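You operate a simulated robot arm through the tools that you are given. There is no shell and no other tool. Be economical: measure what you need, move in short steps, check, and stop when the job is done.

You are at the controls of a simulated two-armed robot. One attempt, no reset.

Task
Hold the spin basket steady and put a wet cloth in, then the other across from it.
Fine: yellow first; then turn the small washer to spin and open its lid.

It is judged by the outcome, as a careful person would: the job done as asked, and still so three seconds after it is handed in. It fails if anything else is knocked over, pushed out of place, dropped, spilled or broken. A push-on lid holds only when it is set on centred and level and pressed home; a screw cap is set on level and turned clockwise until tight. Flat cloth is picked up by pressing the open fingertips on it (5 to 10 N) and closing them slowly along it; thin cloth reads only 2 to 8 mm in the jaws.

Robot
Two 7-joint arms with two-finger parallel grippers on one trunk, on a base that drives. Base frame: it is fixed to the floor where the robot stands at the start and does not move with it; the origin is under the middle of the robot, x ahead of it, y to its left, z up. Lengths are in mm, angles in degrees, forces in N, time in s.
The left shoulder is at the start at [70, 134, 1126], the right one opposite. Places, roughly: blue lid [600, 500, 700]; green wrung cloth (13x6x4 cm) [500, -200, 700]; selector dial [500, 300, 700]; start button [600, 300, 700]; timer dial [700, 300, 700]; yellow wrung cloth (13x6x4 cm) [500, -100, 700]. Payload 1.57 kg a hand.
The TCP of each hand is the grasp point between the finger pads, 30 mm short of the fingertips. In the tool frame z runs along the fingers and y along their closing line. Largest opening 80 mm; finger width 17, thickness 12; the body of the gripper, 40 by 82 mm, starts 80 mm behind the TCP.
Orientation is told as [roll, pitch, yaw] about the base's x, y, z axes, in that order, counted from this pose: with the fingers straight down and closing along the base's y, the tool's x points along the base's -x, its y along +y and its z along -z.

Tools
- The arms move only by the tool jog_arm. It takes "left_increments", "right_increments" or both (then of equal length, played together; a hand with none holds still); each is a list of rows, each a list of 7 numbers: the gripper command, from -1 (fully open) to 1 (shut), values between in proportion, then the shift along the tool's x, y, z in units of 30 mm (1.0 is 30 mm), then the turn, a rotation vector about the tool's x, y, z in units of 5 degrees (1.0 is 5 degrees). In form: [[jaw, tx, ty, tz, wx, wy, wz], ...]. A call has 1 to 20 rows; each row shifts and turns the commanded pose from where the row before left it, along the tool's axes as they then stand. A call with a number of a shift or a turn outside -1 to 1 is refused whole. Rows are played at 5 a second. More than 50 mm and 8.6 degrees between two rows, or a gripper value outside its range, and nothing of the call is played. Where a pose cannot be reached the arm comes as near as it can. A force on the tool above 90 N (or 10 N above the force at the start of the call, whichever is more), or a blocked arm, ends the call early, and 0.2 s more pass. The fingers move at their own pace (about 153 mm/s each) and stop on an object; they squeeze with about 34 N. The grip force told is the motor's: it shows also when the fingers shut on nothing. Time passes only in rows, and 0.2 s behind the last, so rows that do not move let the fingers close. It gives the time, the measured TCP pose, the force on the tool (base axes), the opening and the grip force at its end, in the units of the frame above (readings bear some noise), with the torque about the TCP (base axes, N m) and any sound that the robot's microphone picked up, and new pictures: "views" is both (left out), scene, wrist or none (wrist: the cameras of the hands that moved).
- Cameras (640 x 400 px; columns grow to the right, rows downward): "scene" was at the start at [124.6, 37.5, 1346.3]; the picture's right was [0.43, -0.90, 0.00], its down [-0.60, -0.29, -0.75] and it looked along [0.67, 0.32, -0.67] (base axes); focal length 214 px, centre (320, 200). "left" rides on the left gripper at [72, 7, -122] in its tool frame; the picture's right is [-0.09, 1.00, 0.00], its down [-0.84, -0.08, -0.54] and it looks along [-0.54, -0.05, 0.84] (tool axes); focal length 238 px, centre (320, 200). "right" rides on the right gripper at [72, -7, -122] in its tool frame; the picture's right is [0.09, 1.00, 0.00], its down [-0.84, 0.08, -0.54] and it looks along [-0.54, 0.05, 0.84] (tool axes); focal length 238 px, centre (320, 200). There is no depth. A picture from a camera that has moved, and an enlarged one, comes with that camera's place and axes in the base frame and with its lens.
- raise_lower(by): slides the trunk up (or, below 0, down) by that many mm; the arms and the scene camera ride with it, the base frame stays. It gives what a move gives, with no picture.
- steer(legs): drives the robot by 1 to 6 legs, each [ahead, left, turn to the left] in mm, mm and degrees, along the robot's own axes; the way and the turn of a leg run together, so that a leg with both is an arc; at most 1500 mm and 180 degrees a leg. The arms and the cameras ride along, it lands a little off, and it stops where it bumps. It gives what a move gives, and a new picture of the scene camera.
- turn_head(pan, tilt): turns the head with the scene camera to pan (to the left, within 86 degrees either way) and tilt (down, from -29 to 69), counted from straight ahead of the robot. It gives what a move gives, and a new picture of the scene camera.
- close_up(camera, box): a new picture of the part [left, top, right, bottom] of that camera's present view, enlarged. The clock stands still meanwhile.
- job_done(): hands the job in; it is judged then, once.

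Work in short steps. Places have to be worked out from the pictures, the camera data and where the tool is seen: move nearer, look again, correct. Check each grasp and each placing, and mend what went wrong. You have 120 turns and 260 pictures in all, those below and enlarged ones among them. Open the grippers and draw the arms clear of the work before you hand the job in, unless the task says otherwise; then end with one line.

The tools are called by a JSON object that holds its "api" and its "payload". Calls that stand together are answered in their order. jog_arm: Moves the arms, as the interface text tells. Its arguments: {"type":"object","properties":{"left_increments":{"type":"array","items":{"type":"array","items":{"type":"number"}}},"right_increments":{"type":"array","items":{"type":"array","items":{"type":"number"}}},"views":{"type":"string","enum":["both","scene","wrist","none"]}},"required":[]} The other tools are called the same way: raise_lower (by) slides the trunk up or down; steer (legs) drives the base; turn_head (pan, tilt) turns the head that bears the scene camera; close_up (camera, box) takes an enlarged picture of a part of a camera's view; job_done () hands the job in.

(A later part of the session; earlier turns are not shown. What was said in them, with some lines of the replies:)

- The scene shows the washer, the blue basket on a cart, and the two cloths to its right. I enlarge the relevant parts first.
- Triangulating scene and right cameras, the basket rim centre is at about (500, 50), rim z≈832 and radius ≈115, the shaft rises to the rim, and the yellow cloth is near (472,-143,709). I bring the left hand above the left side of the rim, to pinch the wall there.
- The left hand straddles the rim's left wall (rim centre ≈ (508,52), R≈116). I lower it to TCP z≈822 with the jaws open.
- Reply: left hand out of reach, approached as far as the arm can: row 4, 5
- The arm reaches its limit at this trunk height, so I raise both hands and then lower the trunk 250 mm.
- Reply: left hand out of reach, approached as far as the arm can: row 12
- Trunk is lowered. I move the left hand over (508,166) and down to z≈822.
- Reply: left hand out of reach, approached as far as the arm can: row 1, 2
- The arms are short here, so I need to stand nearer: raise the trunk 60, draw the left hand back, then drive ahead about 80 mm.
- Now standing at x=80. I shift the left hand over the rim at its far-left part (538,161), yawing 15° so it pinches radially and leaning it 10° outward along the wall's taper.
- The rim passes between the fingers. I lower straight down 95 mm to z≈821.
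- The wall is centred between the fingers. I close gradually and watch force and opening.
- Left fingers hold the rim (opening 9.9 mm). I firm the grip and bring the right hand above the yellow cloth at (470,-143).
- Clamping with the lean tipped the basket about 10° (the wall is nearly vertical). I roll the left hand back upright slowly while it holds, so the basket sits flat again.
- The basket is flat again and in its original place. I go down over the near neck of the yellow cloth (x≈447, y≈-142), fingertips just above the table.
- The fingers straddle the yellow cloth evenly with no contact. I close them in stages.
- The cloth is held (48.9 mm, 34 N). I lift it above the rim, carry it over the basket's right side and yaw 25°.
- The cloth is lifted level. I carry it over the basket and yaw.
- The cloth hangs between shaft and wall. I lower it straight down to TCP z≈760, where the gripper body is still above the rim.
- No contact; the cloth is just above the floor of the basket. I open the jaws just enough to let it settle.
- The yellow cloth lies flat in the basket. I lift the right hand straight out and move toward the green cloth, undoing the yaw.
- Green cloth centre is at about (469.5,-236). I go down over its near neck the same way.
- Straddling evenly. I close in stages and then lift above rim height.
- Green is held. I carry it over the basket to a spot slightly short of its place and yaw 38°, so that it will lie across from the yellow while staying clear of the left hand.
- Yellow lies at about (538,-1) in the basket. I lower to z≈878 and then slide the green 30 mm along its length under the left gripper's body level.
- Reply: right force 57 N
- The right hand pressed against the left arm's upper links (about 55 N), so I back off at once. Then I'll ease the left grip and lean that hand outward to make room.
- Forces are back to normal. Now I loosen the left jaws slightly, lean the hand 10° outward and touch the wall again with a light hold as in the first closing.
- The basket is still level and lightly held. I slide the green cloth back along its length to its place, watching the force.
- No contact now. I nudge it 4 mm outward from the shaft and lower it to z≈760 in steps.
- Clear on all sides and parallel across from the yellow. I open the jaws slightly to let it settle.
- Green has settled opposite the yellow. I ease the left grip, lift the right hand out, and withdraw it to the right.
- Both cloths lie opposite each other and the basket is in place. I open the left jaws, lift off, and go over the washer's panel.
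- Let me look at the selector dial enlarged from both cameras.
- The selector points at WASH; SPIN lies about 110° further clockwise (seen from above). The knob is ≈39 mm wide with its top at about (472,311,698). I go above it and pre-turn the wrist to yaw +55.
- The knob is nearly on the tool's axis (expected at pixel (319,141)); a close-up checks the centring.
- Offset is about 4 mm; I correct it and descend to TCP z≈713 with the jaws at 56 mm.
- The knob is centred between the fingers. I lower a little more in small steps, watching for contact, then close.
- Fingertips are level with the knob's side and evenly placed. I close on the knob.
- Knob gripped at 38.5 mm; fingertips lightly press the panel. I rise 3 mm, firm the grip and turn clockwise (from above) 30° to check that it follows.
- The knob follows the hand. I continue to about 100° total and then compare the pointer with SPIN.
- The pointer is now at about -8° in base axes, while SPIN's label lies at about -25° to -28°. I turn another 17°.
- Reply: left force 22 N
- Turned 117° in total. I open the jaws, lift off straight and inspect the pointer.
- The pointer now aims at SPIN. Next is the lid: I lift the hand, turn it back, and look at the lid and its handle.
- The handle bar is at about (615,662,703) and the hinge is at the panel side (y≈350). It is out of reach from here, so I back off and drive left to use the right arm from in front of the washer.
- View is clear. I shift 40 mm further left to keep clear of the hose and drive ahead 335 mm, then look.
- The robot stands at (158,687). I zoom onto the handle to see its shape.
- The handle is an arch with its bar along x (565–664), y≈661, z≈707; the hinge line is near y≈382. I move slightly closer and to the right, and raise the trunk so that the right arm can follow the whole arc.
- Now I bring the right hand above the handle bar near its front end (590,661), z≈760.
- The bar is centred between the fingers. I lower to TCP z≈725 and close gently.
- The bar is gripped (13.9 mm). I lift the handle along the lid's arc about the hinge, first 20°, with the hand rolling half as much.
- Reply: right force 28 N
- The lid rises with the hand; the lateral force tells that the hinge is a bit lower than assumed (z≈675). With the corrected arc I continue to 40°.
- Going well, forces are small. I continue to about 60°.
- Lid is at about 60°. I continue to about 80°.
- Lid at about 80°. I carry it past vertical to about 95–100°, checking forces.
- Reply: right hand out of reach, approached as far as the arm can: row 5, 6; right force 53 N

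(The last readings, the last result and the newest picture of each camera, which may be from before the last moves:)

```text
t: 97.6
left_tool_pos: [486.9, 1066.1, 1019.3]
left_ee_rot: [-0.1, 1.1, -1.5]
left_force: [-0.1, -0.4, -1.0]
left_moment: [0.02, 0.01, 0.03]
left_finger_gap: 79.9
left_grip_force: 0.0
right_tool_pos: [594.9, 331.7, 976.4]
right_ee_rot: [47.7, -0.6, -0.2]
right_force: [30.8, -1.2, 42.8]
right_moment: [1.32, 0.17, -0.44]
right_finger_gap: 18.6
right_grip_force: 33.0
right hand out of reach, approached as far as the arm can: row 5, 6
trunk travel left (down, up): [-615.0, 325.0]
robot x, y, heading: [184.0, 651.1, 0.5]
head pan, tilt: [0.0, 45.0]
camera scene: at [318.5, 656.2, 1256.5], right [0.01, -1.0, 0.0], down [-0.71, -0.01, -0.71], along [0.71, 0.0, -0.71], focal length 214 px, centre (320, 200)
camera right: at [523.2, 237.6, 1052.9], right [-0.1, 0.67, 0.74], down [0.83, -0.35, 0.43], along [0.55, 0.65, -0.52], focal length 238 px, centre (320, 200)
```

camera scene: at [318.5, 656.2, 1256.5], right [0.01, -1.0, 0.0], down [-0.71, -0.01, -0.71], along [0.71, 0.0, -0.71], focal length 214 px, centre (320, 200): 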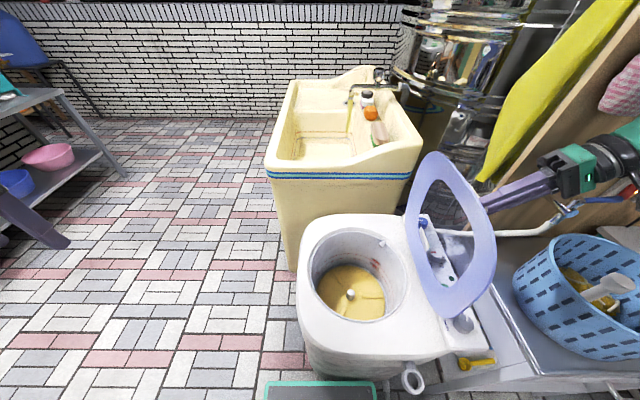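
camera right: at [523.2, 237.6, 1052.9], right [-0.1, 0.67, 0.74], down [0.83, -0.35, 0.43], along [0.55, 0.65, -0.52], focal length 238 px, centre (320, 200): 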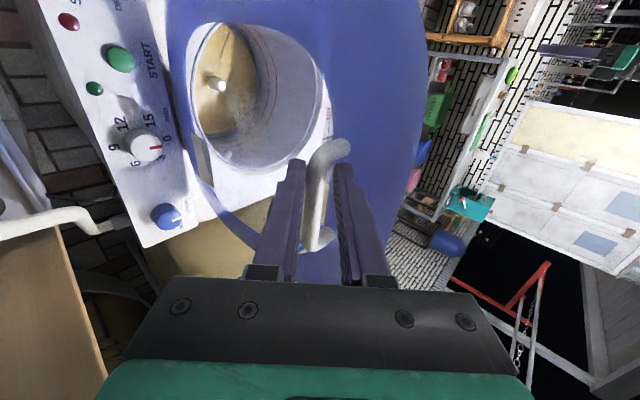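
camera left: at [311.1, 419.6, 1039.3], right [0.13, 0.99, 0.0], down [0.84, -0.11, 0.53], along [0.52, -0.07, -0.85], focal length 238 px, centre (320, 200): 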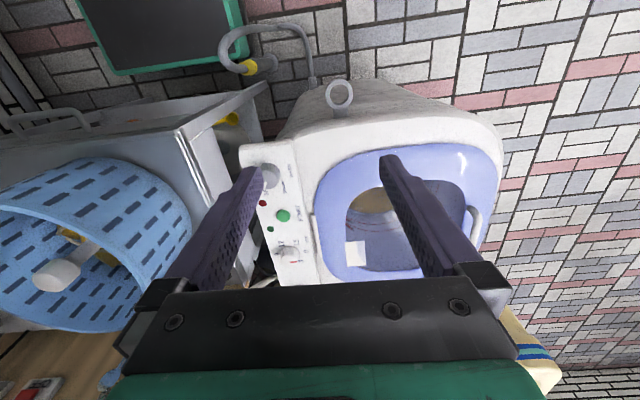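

The lid stands at about 91°, and the arm is at its reach limit. I ease the jaws open a little with the bar still between them, to see whether the lid stays or falls one way.

{"api": "jog_arm", "payload": {"right_increments": [[0.45, 0, 0, 0, 0, 0, 0], [0.35, 0, 0, 0, 0, 0, 0], [0.2, 0, 0, 0, 0, 0, 0], [0.2, 0, 0, 0, 0, 0, 0]], "views": "both"}}

```text
t: 98.6
left_tool_pos: [485.3, 1062.0, 1021.0]
left_ee_rot: [0.1, 1.0, -1.7]
left_force: [-0.1, 0.1, 0.2]
left_moment: [0.02, -0.02, 0.04]
left_finger_gap: 80.0
left_grip_force: 0.0
right_tool_pos: [591.1, 328.4, 973.5]
right_ee_rot: [47.4, 0.1, 0.2]
right_force: [0.1, -0.1, 0.2]
right_moment: [0.04, 0.04, -0.03]
right_finger_gap: 32.1
right_grip_force: 0.1
trunk travel left (down, up): [-615.0, 325.0]
robot x, y, heading: [183.1, 652.7, 0.8]
head pan, tilt: [0.0, 45.0]
camera scene: at [315.3, 652.4, 1256.4], right [0.01, -1.0, 0.0], down [-0.71, 0.0, -0.71], along [0.71, 0.0, -0.71], focal length 214 px, centre (320, 200)
camera right: at [520.1, 234.5, 1049.9], right [-0.09, 0.67, 0.73], down [0.84, -0.34, 0.42], along [0.54, 0.65, -0.53], focal length 238 px, centre (320, 200)
```

scene: 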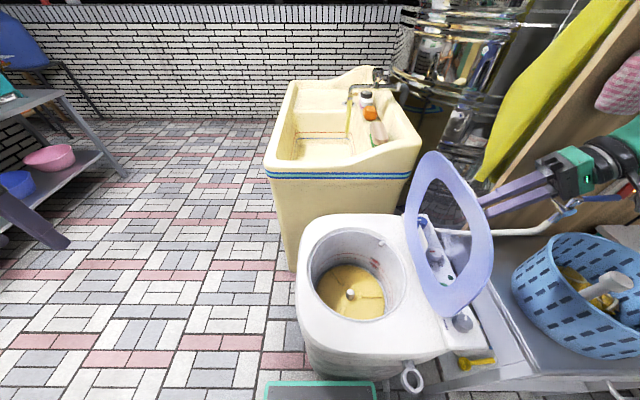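
right: 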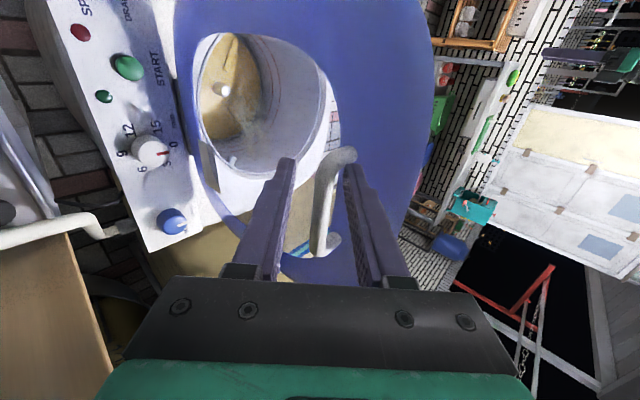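

The lid stays up by itself with no force on the hand. I now swing the fingers about the wrist toward -y, which nudges the lid further open with the upper finger and prepares a clean exit.

{"api": "jog_arm", "payload": {"right_increments": [[0.2, 0, -0.225, 0, 0.5, 0, 0], [0.2, 0, -0.225, 0, 0.5, 0, 0], [0.2, 0, -0.225, 0, 0.5, 0, 0], [0.2, 0, -0.225, 0, 0.5, 0, 0]], "views": "both"}}

```text
t: 99.6
left_tool_pos: [483.0, 1068.0, 1020.0]
left_ee_rot: [-0.2, 0.8, -1.5]
left_force: [-0.1, 0.2, 0.5]
left_moment: [-0.04, 0.02, 0.0]
left_finger_gap: 80.1
left_grip_force: 0.0
right_tool_pos: [587.7, 328.9, 967.9]
right_ee_rot: [38.0, -1.3, 0.1]
right_force: [20.5, -0.4, 60.2]
right_moment: [2.7, -0.1, -0.9]
right_finger_gap: 64.9
right_grip_force: 18.4
right hand out of reach, approached as far as the arm can: row 1, 2, 3, 4
trunk travel left (down, up): [-615.0, 325.0]
robot x, y, heading: [187.0, 652.2, 0.5]
head pan, tilt: [0.0, 45.0]
camera scene: at [313.0, 658.4, 1257.5], right [0.01, -1.0, 0.01], down [-0.71, -0.01, -0.71], along [0.71, 0.0, -0.71], focal length 214 px, centre (320, 200)
camera right: at [513.0, 249.1, 1057.2], right [-0.11, 0.78, 0.61], down [0.83, -0.27, 0.49], along [0.55, 0.56, -0.62], focal length 238 px, centre (320, 200)
```

scene: 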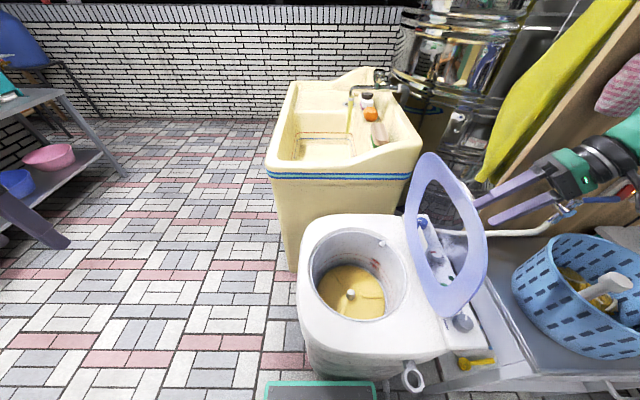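
right: 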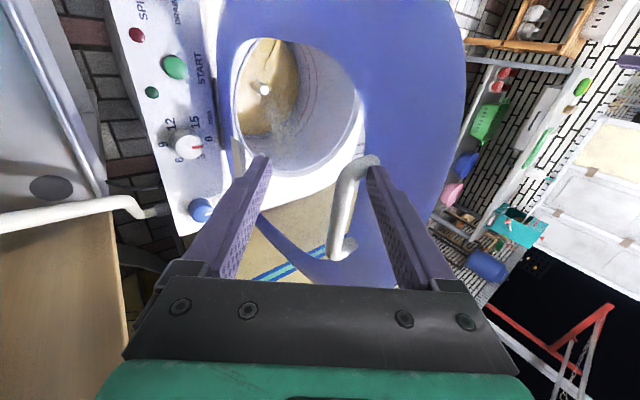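

The upper finger is pressing on the bar (60 N). I relieve it at once by shifting the hand back along tool +y a little with the jaws open.

{"api": "jog_arm", "payload": {"right_increments": [[-0.6, 0, 0.15, 0, 0, 0, 0], [-0.6, 0, 0.15, 0, 0, 0, 0], [-0.6, 0, 0.1, -0.1, 0, 0, 0]], "views": "both"}}

```text
t: 100.4
left_tool_pos: [483.6, 1063.4, 1020.8]
left_ee_rot: [0.1, 0.9, -1.7]
left_force: [0.4, -0.9, 0.5]
left_moment: [-0.01, 0.0, 0.0]
left_finger_gap: 80.0
left_grip_force: 0.0
right_tool_pos: [584.1, 332.6, 965.8]
right_ee_rot: [37.4, 0.1, 0.5]
right_force: [2.1, 1.8, 8.9]
right_moment: [0.41, 0.04, 0.06]
right_finger_gap: 70.0
right_grip_force: 2.9
trunk travel left (down, up): [-615.0, 325.0]
robot x, y, heading: [185.5, 651.5, 0.5]
head pan, tilt: [0.0, 45.0]
camera scene: at [314.5, 653.3, 1256.2], right [0.01, -1.0, 0.0], down [-0.71, -0.01, -0.71], along [0.71, 0.0, -0.71], focal length 214 px, centre (320, 200)
camera right: at [514.7, 253.3, 1059.2], right [-0.1, 0.79, 0.6], down [0.84, -0.26, 0.47], along [0.53, 0.55, -0.64], focal length 238 px, centre (320, 200)
```

scene: 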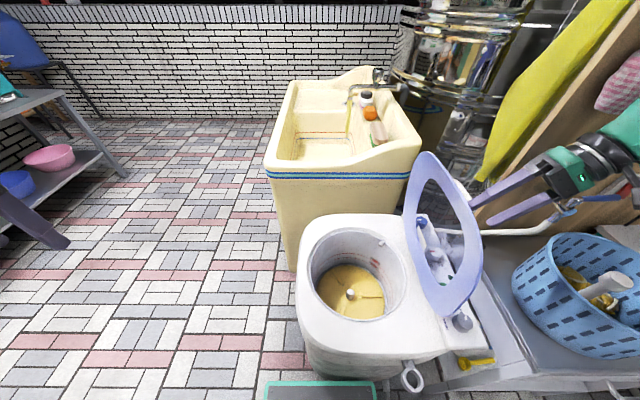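
right: 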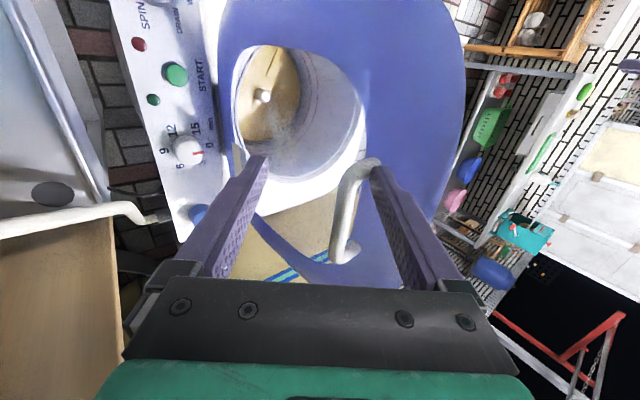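

Force is relieved. I withdraw along the hand's own axis in small steps.

{"api": "jog_arm", "payload": {"right_increments": [[-0.65, 0, 0.05, -0.3, 0, 0, 0], [-0.65, 0, 0, -0.4, 0, 0, 0], [-0.65, 0, 0, -0.4, 0, 0, 0]], "views": "both"}}

```text
t: 101.2
left_tool_pos: [484.7, 1063.5, 1020.7]
left_ee_rot: [0.1, 0.9, -1.6]
left_force: [0.4, 0.0, 0.4]
left_moment: [0.01, 0.03, 0.0]
left_finger_gap: 79.8
left_grip_force: 0.1
right_tool_pos: [584.9, 316.7, 994.8]
right_ee_rot: [37.4, 0.1, 0.1]
right_force: [-0.5, -0.1, -0.5]
right_moment: [-0.03, -0.02, 0.02]
right_finger_gap: 66.2
right_grip_force: 0.1
right hand out of reach, approached as far as the arm can: row 3
trunk travel left (down, up): [-615.0, 325.0]
robot x, y, heading: [183.1, 653.5, 0.4]
head pan, tilt: [0.0, 45.0]
camera scene: at [315.1, 652.3, 1256.5], right [0.01, -1.0, 0.0], down [-0.71, 0.0, -0.71], along [0.71, 0.0, -0.71], focal length 214 px, centre (320, 200)
camera right: at [513.4, 237.2, 1087.5], right [-0.09, 0.79, 0.61], down [0.84, -0.27, 0.48], along [0.54, 0.55, -0.64], focal length 238 px, centre (320, 200)
```

scene: 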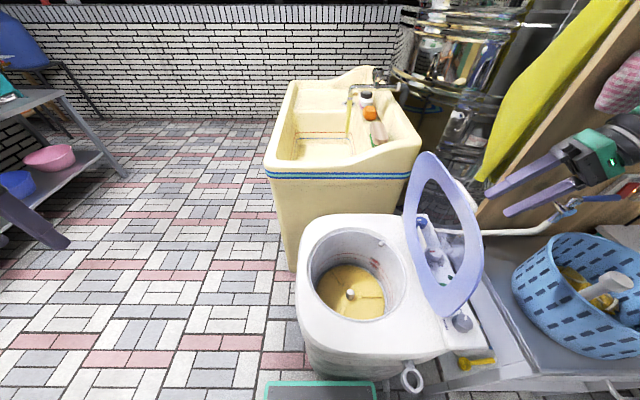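
right: 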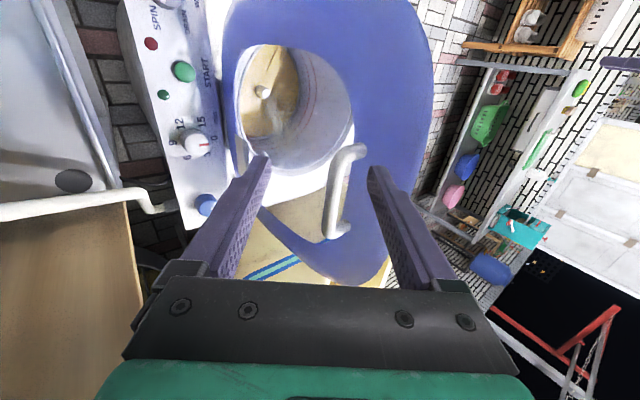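

The fingers are nearly clear and the lid stands by itself. Raising the trunk 80 mm brings the hand fully clear, moving parallel to the lid.

{"api": "raise_lower", "payload": {"by": 80}}

{"api": "close_up", "payload": {"camera": "scene", "box": [280, 120, 640, 400]}}

{"api": "close_up", "payload": {"camera": "right", "box": [0, 0, 640, 400]}}

```text
t: 102.4
left_tool_pos: [486.6, 1062.8, 1101.8]
left_ee_rot: [0.1, 0.9, -1.6]
left_force: [-0.3, 0.1, 0.1]
left_moment: [0.02, -0.01, -0.01]
left_finger_gap: 80.1
left_grip_force: 0.0
right_tool_pos: [585.4, 316.1, 1075.9]
right_ee_rot: [37.5, 0.0, 0.2]
right_force: [0.6, -0.3, -0.8]
right_moment: [0.0, -0.03, -0.03]
right_finger_gap: 66.1
right_grip_force: 0.1
trunk travel left (down, up): [-695.0, 245.0]
robot x, y, heading: [182.9, 651.5, 0.2]
head pan, tilt: [0.0, 45.0]
```

```text
1.43 times, centred on (460, 260) of scene
camera zoom: at [315.5, 652.3, 1336.5], right [0.01, -1.0, 0.0], down [-0.71, 0.0, -0.71], along [0.71, 0.0, -0.71], focal length 306 px, centre (120, 114)
```

zoom: 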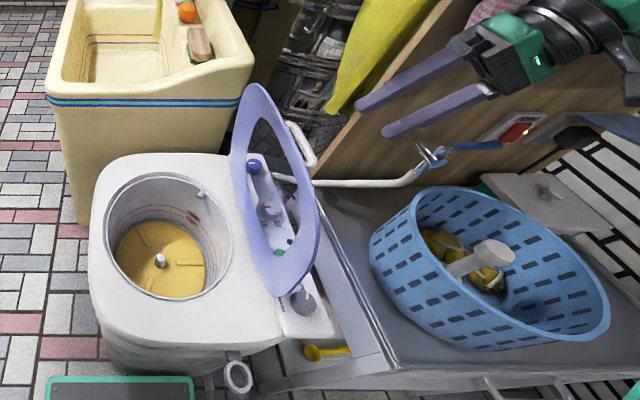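

```text
1.00 times, centred on (320, 200) of right
camera zoom: at [513.6, 237.3, 1167.5], right [-0.09, 0.79, 0.61], down [0.84, -0.27, 0.48], along [0.54, 0.55, -0.64], focal length 238 px, centre (320, 200)
```

zoom: 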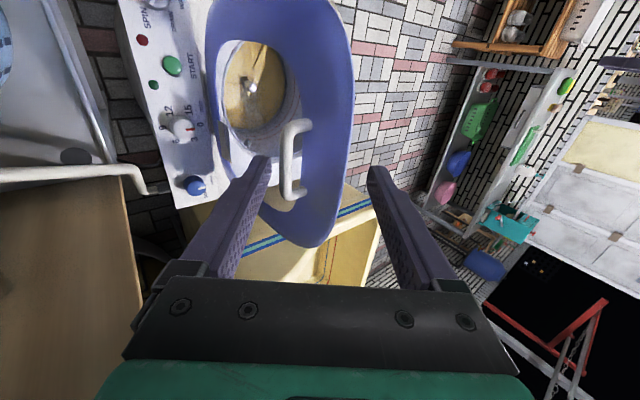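

The lid stands at about 85° on its own. To be safe I'll nudge it slightly past vertical from its underside: first bring the hand upright, close the fingers, and go over to the +y side above the lid.

{"api": "jog_arm", "payload": {"right_increments": [[0.5, 0, 0, -0.2, 0.94, 0, 0], [1, 0, 0, -0.2, 0.94, 0, 0], [1, 0, 0, 0, 0.94, 0, 0], [1, 0, 0, 0, 0.94, 0, 0], [1, 0, 0, 0, 0.94, 0, 0], [1, 0, 0, 0, 0.94, 0, 0], [1, 0, 0, 0, 0.94, 0, 0], [1, 0, 0, 0, 0.92, 0, 0], [1, 0, 0.95, 0, 0, 0, 0], [1, 0, 0.95, 0, 0, 0, 0], [1, 0, 0.95, 0, 0, 0, 0], [1, 0, 0.95, 0, 0, 0, 0], [1, 0, 0.95, 0, 0, 0, 0], [1, 0, 0, 0.5, 0, 0, 0]], "views": "both"}}

```text
t: 105.4
left_tool_pos: [484.9, 1061.3, 1101.3]
left_ee_rot: [0.1, 0.9, -1.6]
left_force: [-0.3, 0.0, 0.0]
left_moment: [-0.02, 0.01, 0.02]
left_finger_gap: 80.0
left_grip_force: 0.1
right_tool_pos: [585.2, 450.1, 1069.1]
right_ee_rot: [0.0, 0.0, 0.2]
right_force: [-0.3, -0.5, -0.2]
right_moment: [0.01, 0.0, -0.02]
right_finger_gap: 0.1
right_grip_force: 21.3
trunk travel left (down, up): [-695.0, 245.0]
robot x, y, heading: [183.0, 650.9, 0.2]
head pan, tilt: [0.0, 45.0]
camera scene: at [315.4, 651.3, 1336.6], right [0.01, -1.0, 0.0], down [-0.71, 0.0, -0.71], along [0.71, 0.01, -0.71], focal length 214 px, centre (320, 200)
camera right: at [513.0, 444.0, 1191.0], right [-0.09, 1.0, 0.0], down [0.84, 0.08, 0.54], along [0.54, 0.05, -0.84], focal length 238 px, centre (320, 200)
```

scene: 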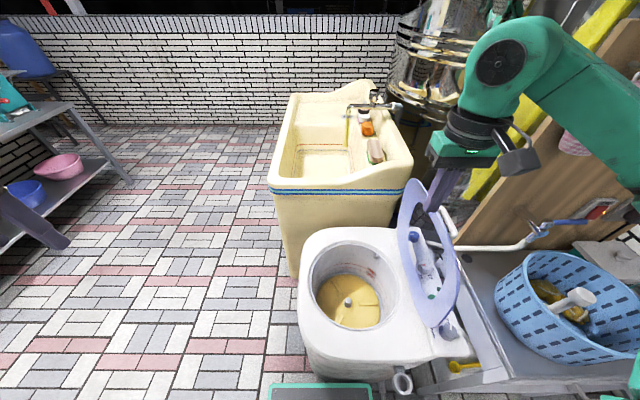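
right: 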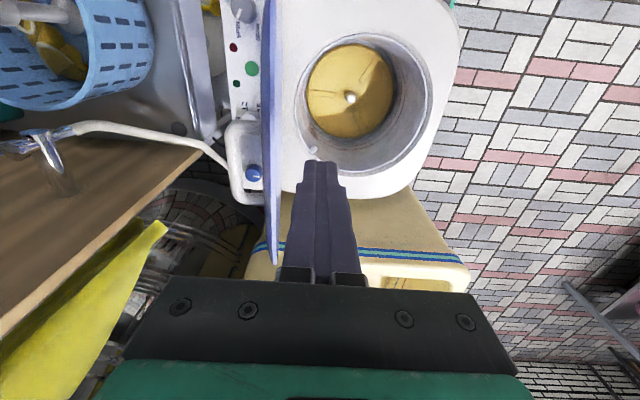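

The lid is seen nearly edge-on at y≈400 at its top. I lower the closed fingers beside it and push slowly toward -y.

{"api": "jog_arm", "payload": {"right_increments": [[1, 0, 0, 0.9, 0, 0, 0], [1, 0, 0, 0.9, 0, 0, 0], [1, 0, 0, 0.9, 0, 0, 0], [1, 0, 0, 0.9, 0, 0, 0], [1, 0, 0, 0.9, 0, 0, 0], [1, 0, -0.4, 0, 0, 0, 0], [1, 0, -0.4, 0, 0, 0, 0], [1, 0, -0.3, 0, 0, 0, 0], [1, 0, -0.3, 0, 0, 0, 0], [1, 0, -0.3, 0, 0, 0, 0]], "views": "both"}}

```text
t: 107.6
left_tool_pos: [485.4, 1062.6, 1102.7]
left_ee_rot: [0.2, 0.9, -1.5]
left_force: [-0.6, -0.2, 1.4]
left_moment: [0.0, 0.0, 0.0]
left_finger_gap: 79.8
left_grip_force: 0.0
right_tool_pos: [584.6, 402.2, 934.9]
right_ee_rot: [0.0, 0.1, 0.2]
right_force: [-0.2, 0.5, 0.3]
right_moment: [0.0, -0.02, -0.02]
right_finger_gap: 0.0
right_grip_force: 21.4
trunk travel left (down, up): [-695.0, 245.0]
robot x, y, heading: [184.1, 650.8, 0.1]
head pan, tilt: [0.0, 45.0]
camera scene: at [315.2, 652.3, 1336.6], right [0.01, -1.0, 0.0], down [-0.71, 0.0, -0.71], along [0.71, 0.0, -0.71], focal length 214 px, centre (320, 200)
camera right: at [512.9, 395.5, 1056.1], right [-0.1, 1.0, 0.0], down [0.84, 0.08, 0.54], along [0.54, 0.05, -0.84], focal length 238 px, centre (320, 200)
```

scene: 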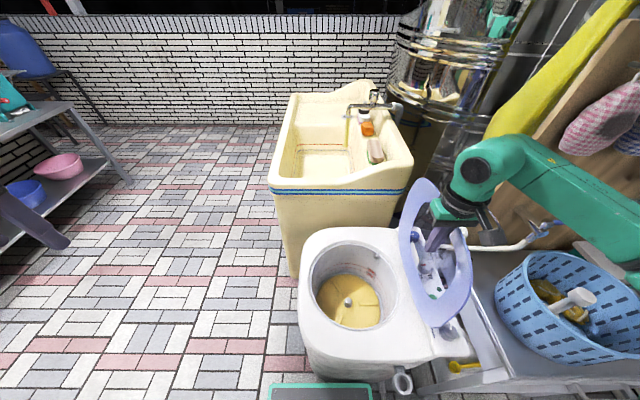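
right: 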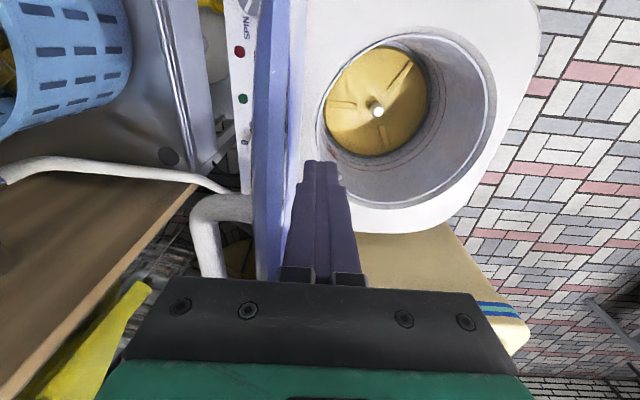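

No contact yet. I push on toward -y slowly.

{"api": "jog_arm", "payload": {"right_increments": [[1, 0, -0.25, 0, 0, 0, 0], [1, 0, -0.25, 0, 0, 0, 0], [1, 0, -0.25, 0, 0, 0, 0], [1, 0, -0.25, 0, 0, 0, 0], [1, 0, -0.25, 0, 0, 0, 0], [1, 0, -0.25, 0, 0, 0, 0]], "views": "both"}}

```text
t: 109.0
left_tool_pos: [486.0, 1078.5, 1094.1]
left_ee_rot: [-0.7, 1.0, -1.5]
left_force: [-0.2, 0.5, 0.4]
left_moment: [0.0, -0.01, -0.02]
left_finger_gap: 80.0
left_grip_force: 0.1
right_tool_pos: [585.3, 376.8, 936.3]
right_ee_rot: [0.2, 0.5, 1.2]
right_force: [-9.3, 71.5, -36.7]
right_moment: [0.0, -0.24, -0.49]
right_finger_gap: 0.0
right_grip_force: 20.9
trunk travel left (down, up): [-695.0, 245.0]
robot x, y, heading: [181.3, 653.7, 0.6]
head pan, tilt: [0.0, 45.0]
camera scene: at [317.2, 671.6, 1335.7], right [0.01, -1.0, 0.01], down [-0.71, -0.02, -0.71], along [0.71, 0.0, -0.71], focal length 214 px, centre (320, 200)
camera right: at [514.6, 369.4, 1059.1], right [-0.11, 0.99, 0.0], down [0.84, 0.09, 0.53], along [0.53, 0.06, -0.85], focal length 238 px, centre (320, 200)
```

scene: 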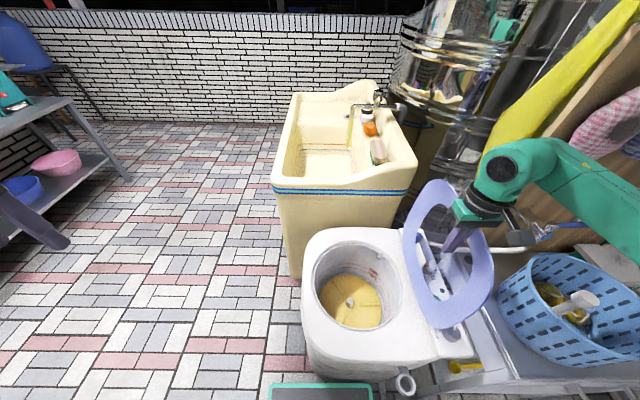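
right: 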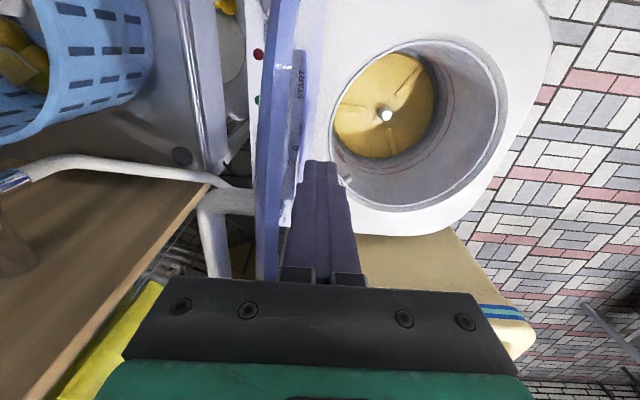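

The lid has come against its stop, slightly past vertical (71 N). I back the hand off and lift it clear.

{"api": "jog_arm", "payload": {"right_increments": [[1, 0, 0.8, 0, 0, 0, 0], [1, 0, 0.8, 0, 0, 0, 0], [1, 0, 0.8, 0, 0, 0, 0], [1, 0, 0.5, -0.5, 0, 0, 0], [1, 0, 0, -0.9, 0, 0, 0], [1, 0, 0, -0.9, 0, 0, 0], [1, 0, 0, -0.9, 0, 0, 0]], "views": "both"}}

```text
t: 110.6
left_tool_pos: [485.0, 1062.4, 1101.6]
left_ee_rot: [0.2, 0.9, -1.6]
left_force: [-0.7, 0.1, 0.4]
left_moment: [-0.01, -0.01, 0.0]
left_finger_gap: 80.0
left_grip_force: 0.0
right_tool_pos: [583.8, 441.7, 1031.1]
right_ee_rot: [0.0, 0.0, 0.2]
right_force: [0.4, 0.7, 0.9]
right_moment: [0.0, -0.03, 0.0]
right_finger_gap: 0.0
right_grip_force: 21.6
trunk travel left (down, up): [-695.0, 245.0]
robot x, y, heading: [184.7, 656.2, 0.4]
head pan, tilt: [0.0, 45.0]
camera scene: at [314.7, 652.5, 1336.6], right [0.01, -1.0, 0.0], down [-0.71, 0.0, -0.71], along [0.71, 0.0, -0.71], focal length 214 px, centre (320, 200)
camera right: at [512.3, 436.4, 1152.3], right [-0.1, 1.0, 0.0], down [0.84, 0.08, 0.54], along [0.54, 0.05, -0.84], focal length 238 px, centre (320, 200)
```

scene: 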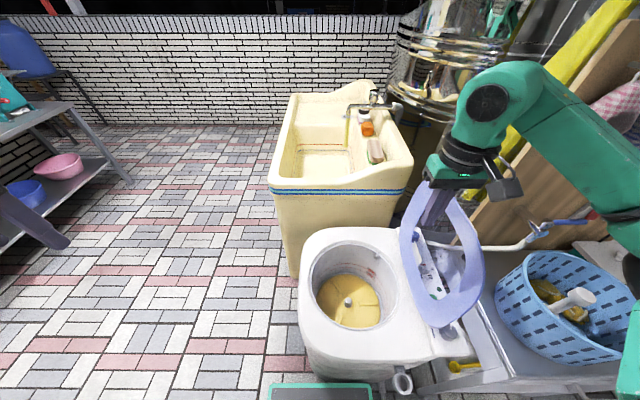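
right: 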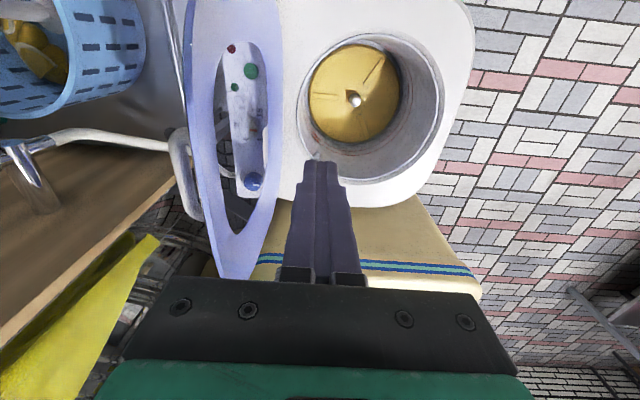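

The lid stands past vertical on its own. I raise and open the hand and drive back to draw clear, then check everything.

{"api": "jog_arm", "payload": {"right_increments": [[1, 0, 0.3, -0.9, 0, 0, 0], [1, 0, 0.3, -0.9, 0, 0, 0], [-1, 0.8, 0.3, 0, 0, 0, 0], [-1, 0.8, 0, 0, 0, 0, 0], [-1, 0.8, 0, 0, 0, 0, 0]], "views": "none"}}

{"api": "steer", "payload": {"legs": [[-300, 0, 0]]}}

{"api": "turn_head", "payload": {"pan": -28, "tilt": 38}}

{"api": "close_up", "payload": {"camera": "scene", "box": [160, 100, 480, 300]}}

```text
t: 111.8
left_tool_pos: [484.6, 1061.9, 1102.3]
left_ee_rot: [0.1, 0.9, -1.6]
left_force: [0.4, 0.1, 0.0]
left_moment: [0.02, -0.01, 0.0]
left_finger_gap: 80.0
left_grip_force: 0.1
right_tool_pos: [511.5, 470.3, 1086.5]
right_ee_rot: [0.0, 0.1, 0.2]
right_force: [0.0, 0.7, 0.8]
right_moment: [-0.01, -0.01, -0.02]
right_finger_gap: 79.9
right_grip_force: 0.2
trunk travel left (down, up): [-695.0, 245.0]
robot x, y, heading: [182.6, 654.1, 0.4]
head pan, tilt: [0.0, 45.0]
```

```text
t: 113.8
left_tool_pos: [184.4, 1061.6, 1100.5]
left_ee_rot: [0.2, 1.0, -1.4]
left_force: [0.6, 0.0, 0.2]
left_moment: [0.01, 0.02, 0.0]
left_finger_gap: 79.9
left_grip_force: 0.0
right_tool_pos: [214.0, 469.9, 1083.8]
right_ee_rot: [0.0, 0.0, 0.4]
right_force: [0.7, -0.4, 0.2]
right_moment: [0.0, -0.01, 0.01]
right_finger_gap: 79.8
right_grip_force: 0.1
trunk travel left (down, up): [-695.0, 245.0]
robot x, y, heading: [-110.0, 649.5, 0.5]
head pan, tilt: [0.0, 45.0]
camera scene: at [17.2, 650.5, 1336.4], right [0.01, -1.0, 0.0], down [-0.71, -0.01, -0.71], along [0.71, 0.01, -0.71], focal length 214 px, centre (320, 200)
```

scene: 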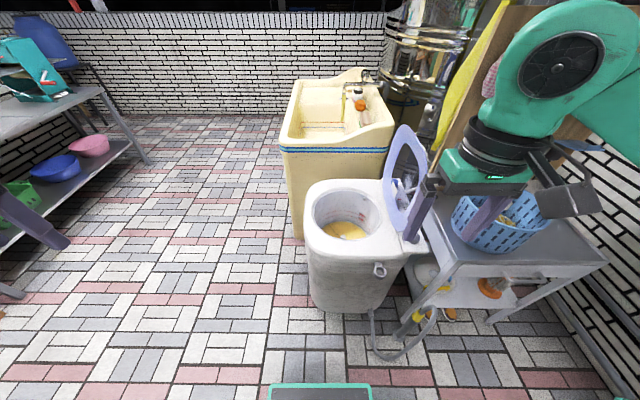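

```text
t: 114.8
left_tool_pos: [184.8, 1061.5, 1101.2]
left_ee_rot: [0.1, 0.9, -1.4]
left_force: [-0.8, 0.8, -0.4]
left_moment: [0.01, 0.02, 0.0]
left_finger_gap: 80.0
left_grip_force: 0.1
right_tool_pos: [214.3, 469.7, 1083.8]
right_ee_rot: [0.0, -0.1, 0.3]
right_force: [-0.3, 0.2, -1.4]
right_moment: [0.02, 0.01, 0.02]
right_finger_gap: 80.1
right_grip_force: 0.1
trunk travel left (down, up): [-695.0, 245.0]
robot x, y, heading: [-113.5, 648.6, 0.6]
head pan, tilt: [-28.0, 38.0]
camera scene: at [11.7, 610.0, 1346.8], right [-0.46, -0.89, 0.0], down [-0.55, 0.28, -0.79], along [0.7, -0.36, -0.62], focal length 214 px, centre (320, 200)
```

scene: 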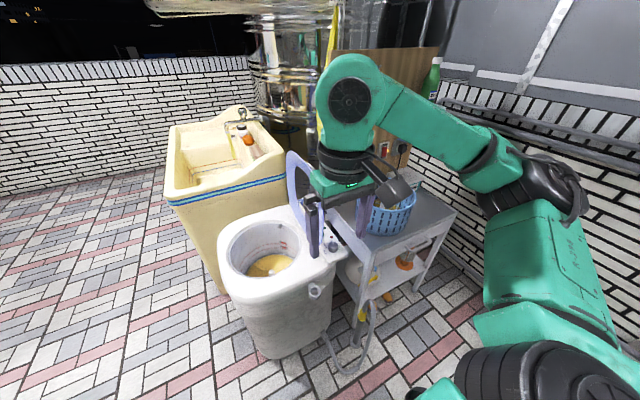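

```text
2.00 times, centred on (320, 200) of scene
camera zoom: at [11.7, 610.0, 1346.8], right [-0.46, -0.89, 0.0], down [-0.55, 0.28, -0.79], along [0.7, -0.36, -0.62], focal length 429 px, centre (320, 200)
```

zoom: 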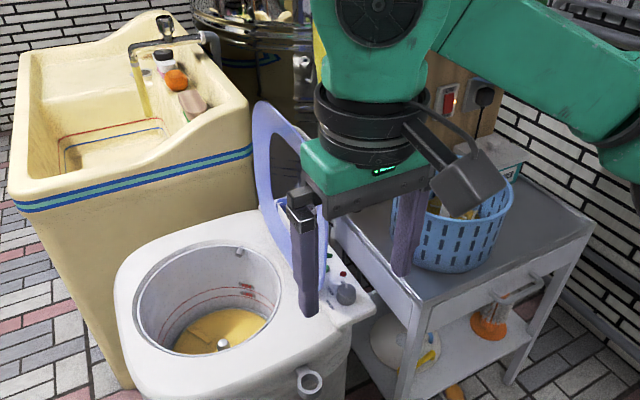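

The lid is open and nothing else has moved. I check the dial and basket through the right wrist camera, which faces them now.

{"api": "close_up", "payload": {"camera": "right", "box": [0, 0, 640, 400]}}

{"api": "steer", "payload": {"legs": [[0, -450, 0]]}}

{"api": "turn_head", "payload": {"pan": 8, "tilt": 42}}

{"api": "close_up", "payload": {"camera": "scene", "box": [200, 100, 440, 280]}}

```text
1.00 times, centred on (320, 200) of right
camera zoom: at [142.4, 462.9, 1206.1], right [-0.1, 1.0, 0.0], down [0.84, 0.08, 0.54], along [0.54, 0.05, -0.84], focal length 238 px, centre (320, 200)
```

zoom: 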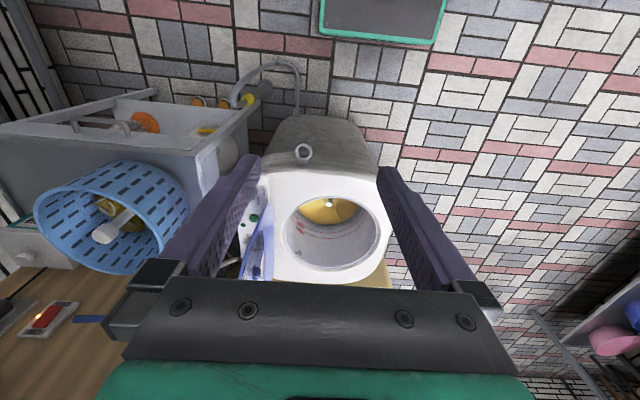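

```text
t: 117.5
left_tool_pos: [189.4, 609.9, 1101.0]
left_ee_rot: [0.2, 0.9, -1.2]
left_force: [-0.8, 0.3, 0.6]
left_moment: [0.01, 0.02, -0.02]
left_finger_gap: 80.0
left_grip_force: 0.0
right_tool_pos: [219.1, 18.7, 1084.7]
right_ee_rot: [-0.1, 0.0, 0.5]
right_force: [0.1, 0.7, 0.4]
right_moment: [0.0, 0.0, 0.02]
right_finger_gap: 79.9
right_grip_force: 0.0
trunk travel left (down, up): [-695.0, 245.0]
robot x, y, heading: [-105.4, 197.5, 0.6]
head pan, tilt: [-28.0, 38.0]
camera scene: at [16.5, 159.2, 1346.8], right [-0.46, -0.89, 0.0], down [-0.55, 0.28, -0.79], along [0.7, -0.36, -0.62], focal length 214 px, centre (320, 200)
```

scene: 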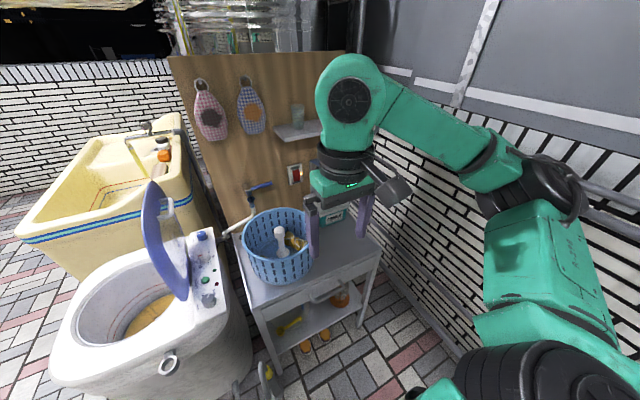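

```text
t: 118.5
left_tool_pos: [188.2, 610.8, 1101.4]
left_ee_rot: [0.1, 0.9, -1.2]
left_force: [0.6, 0.2, 0.3]
left_moment: [-0.01, 0.01, 0.03]
left_finger_gap: 79.8
left_grip_force: 0.1
right_tool_pos: [220.0, 18.4, 1085.6]
right_ee_rot: [0.1, 0.0, 0.6]
right_force: [-0.2, -0.9, 0.6]
right_moment: [0.03, 0.0, 0.0]
right_finger_gap: 79.9
right_grip_force: 0.0
trunk travel left (down, up): [-695.0, 245.0]
robot x, y, heading: [-109.4, 196.6, 0.8]
head pan, tilt: [8.0, 42.0]
camera scene: at [22.4, 210.7, 1340.9], right [0.15, -0.99, 0.0], down [-0.66, -0.1, -0.74], along [0.73, 0.11, -0.67], focal length 214 px, centre (320, 200)
```

scene: 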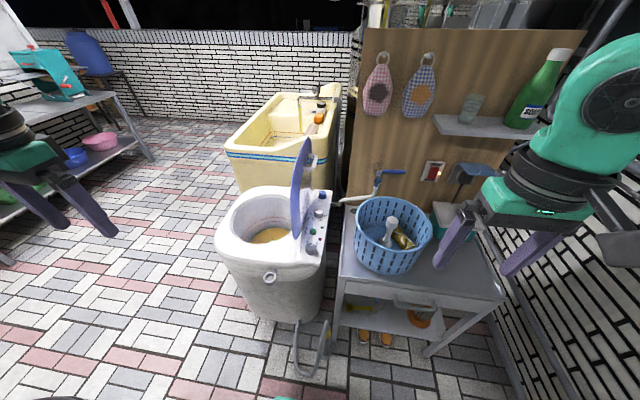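

```text
2.22 times, centred on (320, 190) of scene
camera zoom: at [22.4, 210.7, 1340.9], right [0.15, -0.99, 0.0], down [-0.66, -0.1, -0.74], along [0.73, 0.11, -0.67], focal length 477 px, centre (320, 222)
```

zoom: 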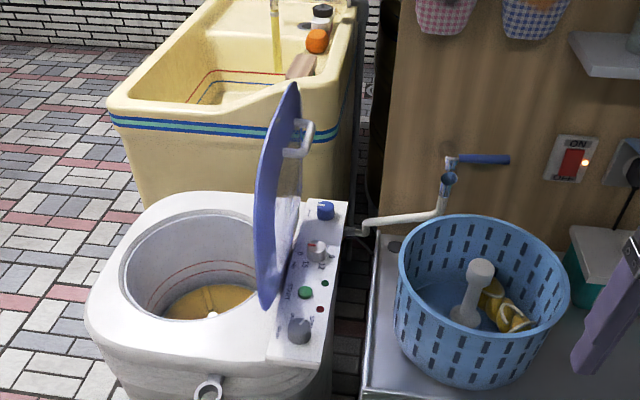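

Everything is standing. A last close look at the dial and at the basket.

{"api": "close_up", "payload": {"camera": "scene", "box": [285, 180, 345, 260]}}

{"api": "close_up", "payload": {"camera": "right", "box": [180, 0, 640, 280]}}

```text
5.00 times, centred on (315, 220) of scene
camera zoom: at [22.4, 210.7, 1340.9], right [0.15, -0.99, 0.0], down [-0.66, -0.1, -0.74], along [0.73, 0.11, -0.67], focal length 1072 px, centre (345, 100)
```

zoom: 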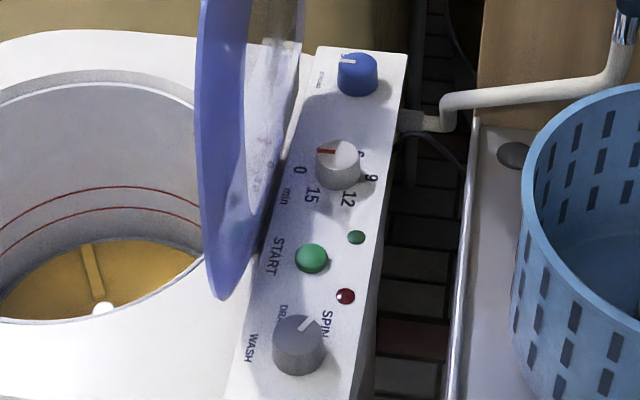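

```text
1.39 times, centred on (410, 140) of right
camera zoom: at [147.6, 11.9, 1206.2], right [-0.1, 0.99, 0.0], down [0.84, 0.09, 0.54], along [0.54, 0.05, -0.84], focal length 332 px, centre (195, 284)
```

zoom: 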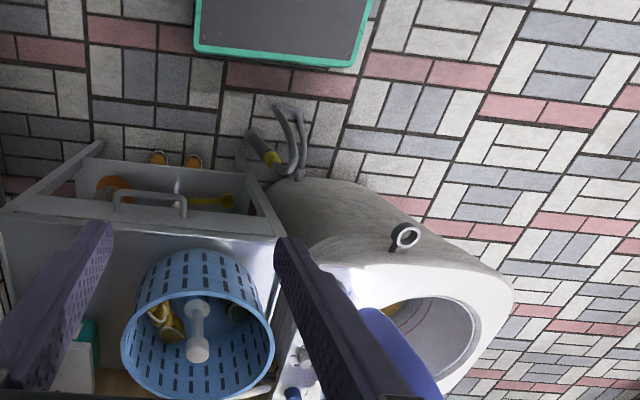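

The pointer is at SPIN, the lid is open past vertical, and both cloths lie opposite each other in the level basket. The hands are open and clear, so I hand the job in.

{"api": "job_done", "payload": {}}

```text
The job is handed in.
```

I held the spin basket steady and put in the yellow cloth, then the green across from it. I then turned the washer's selector to SPIN and opened its lid, which stays open by itself past vertical.
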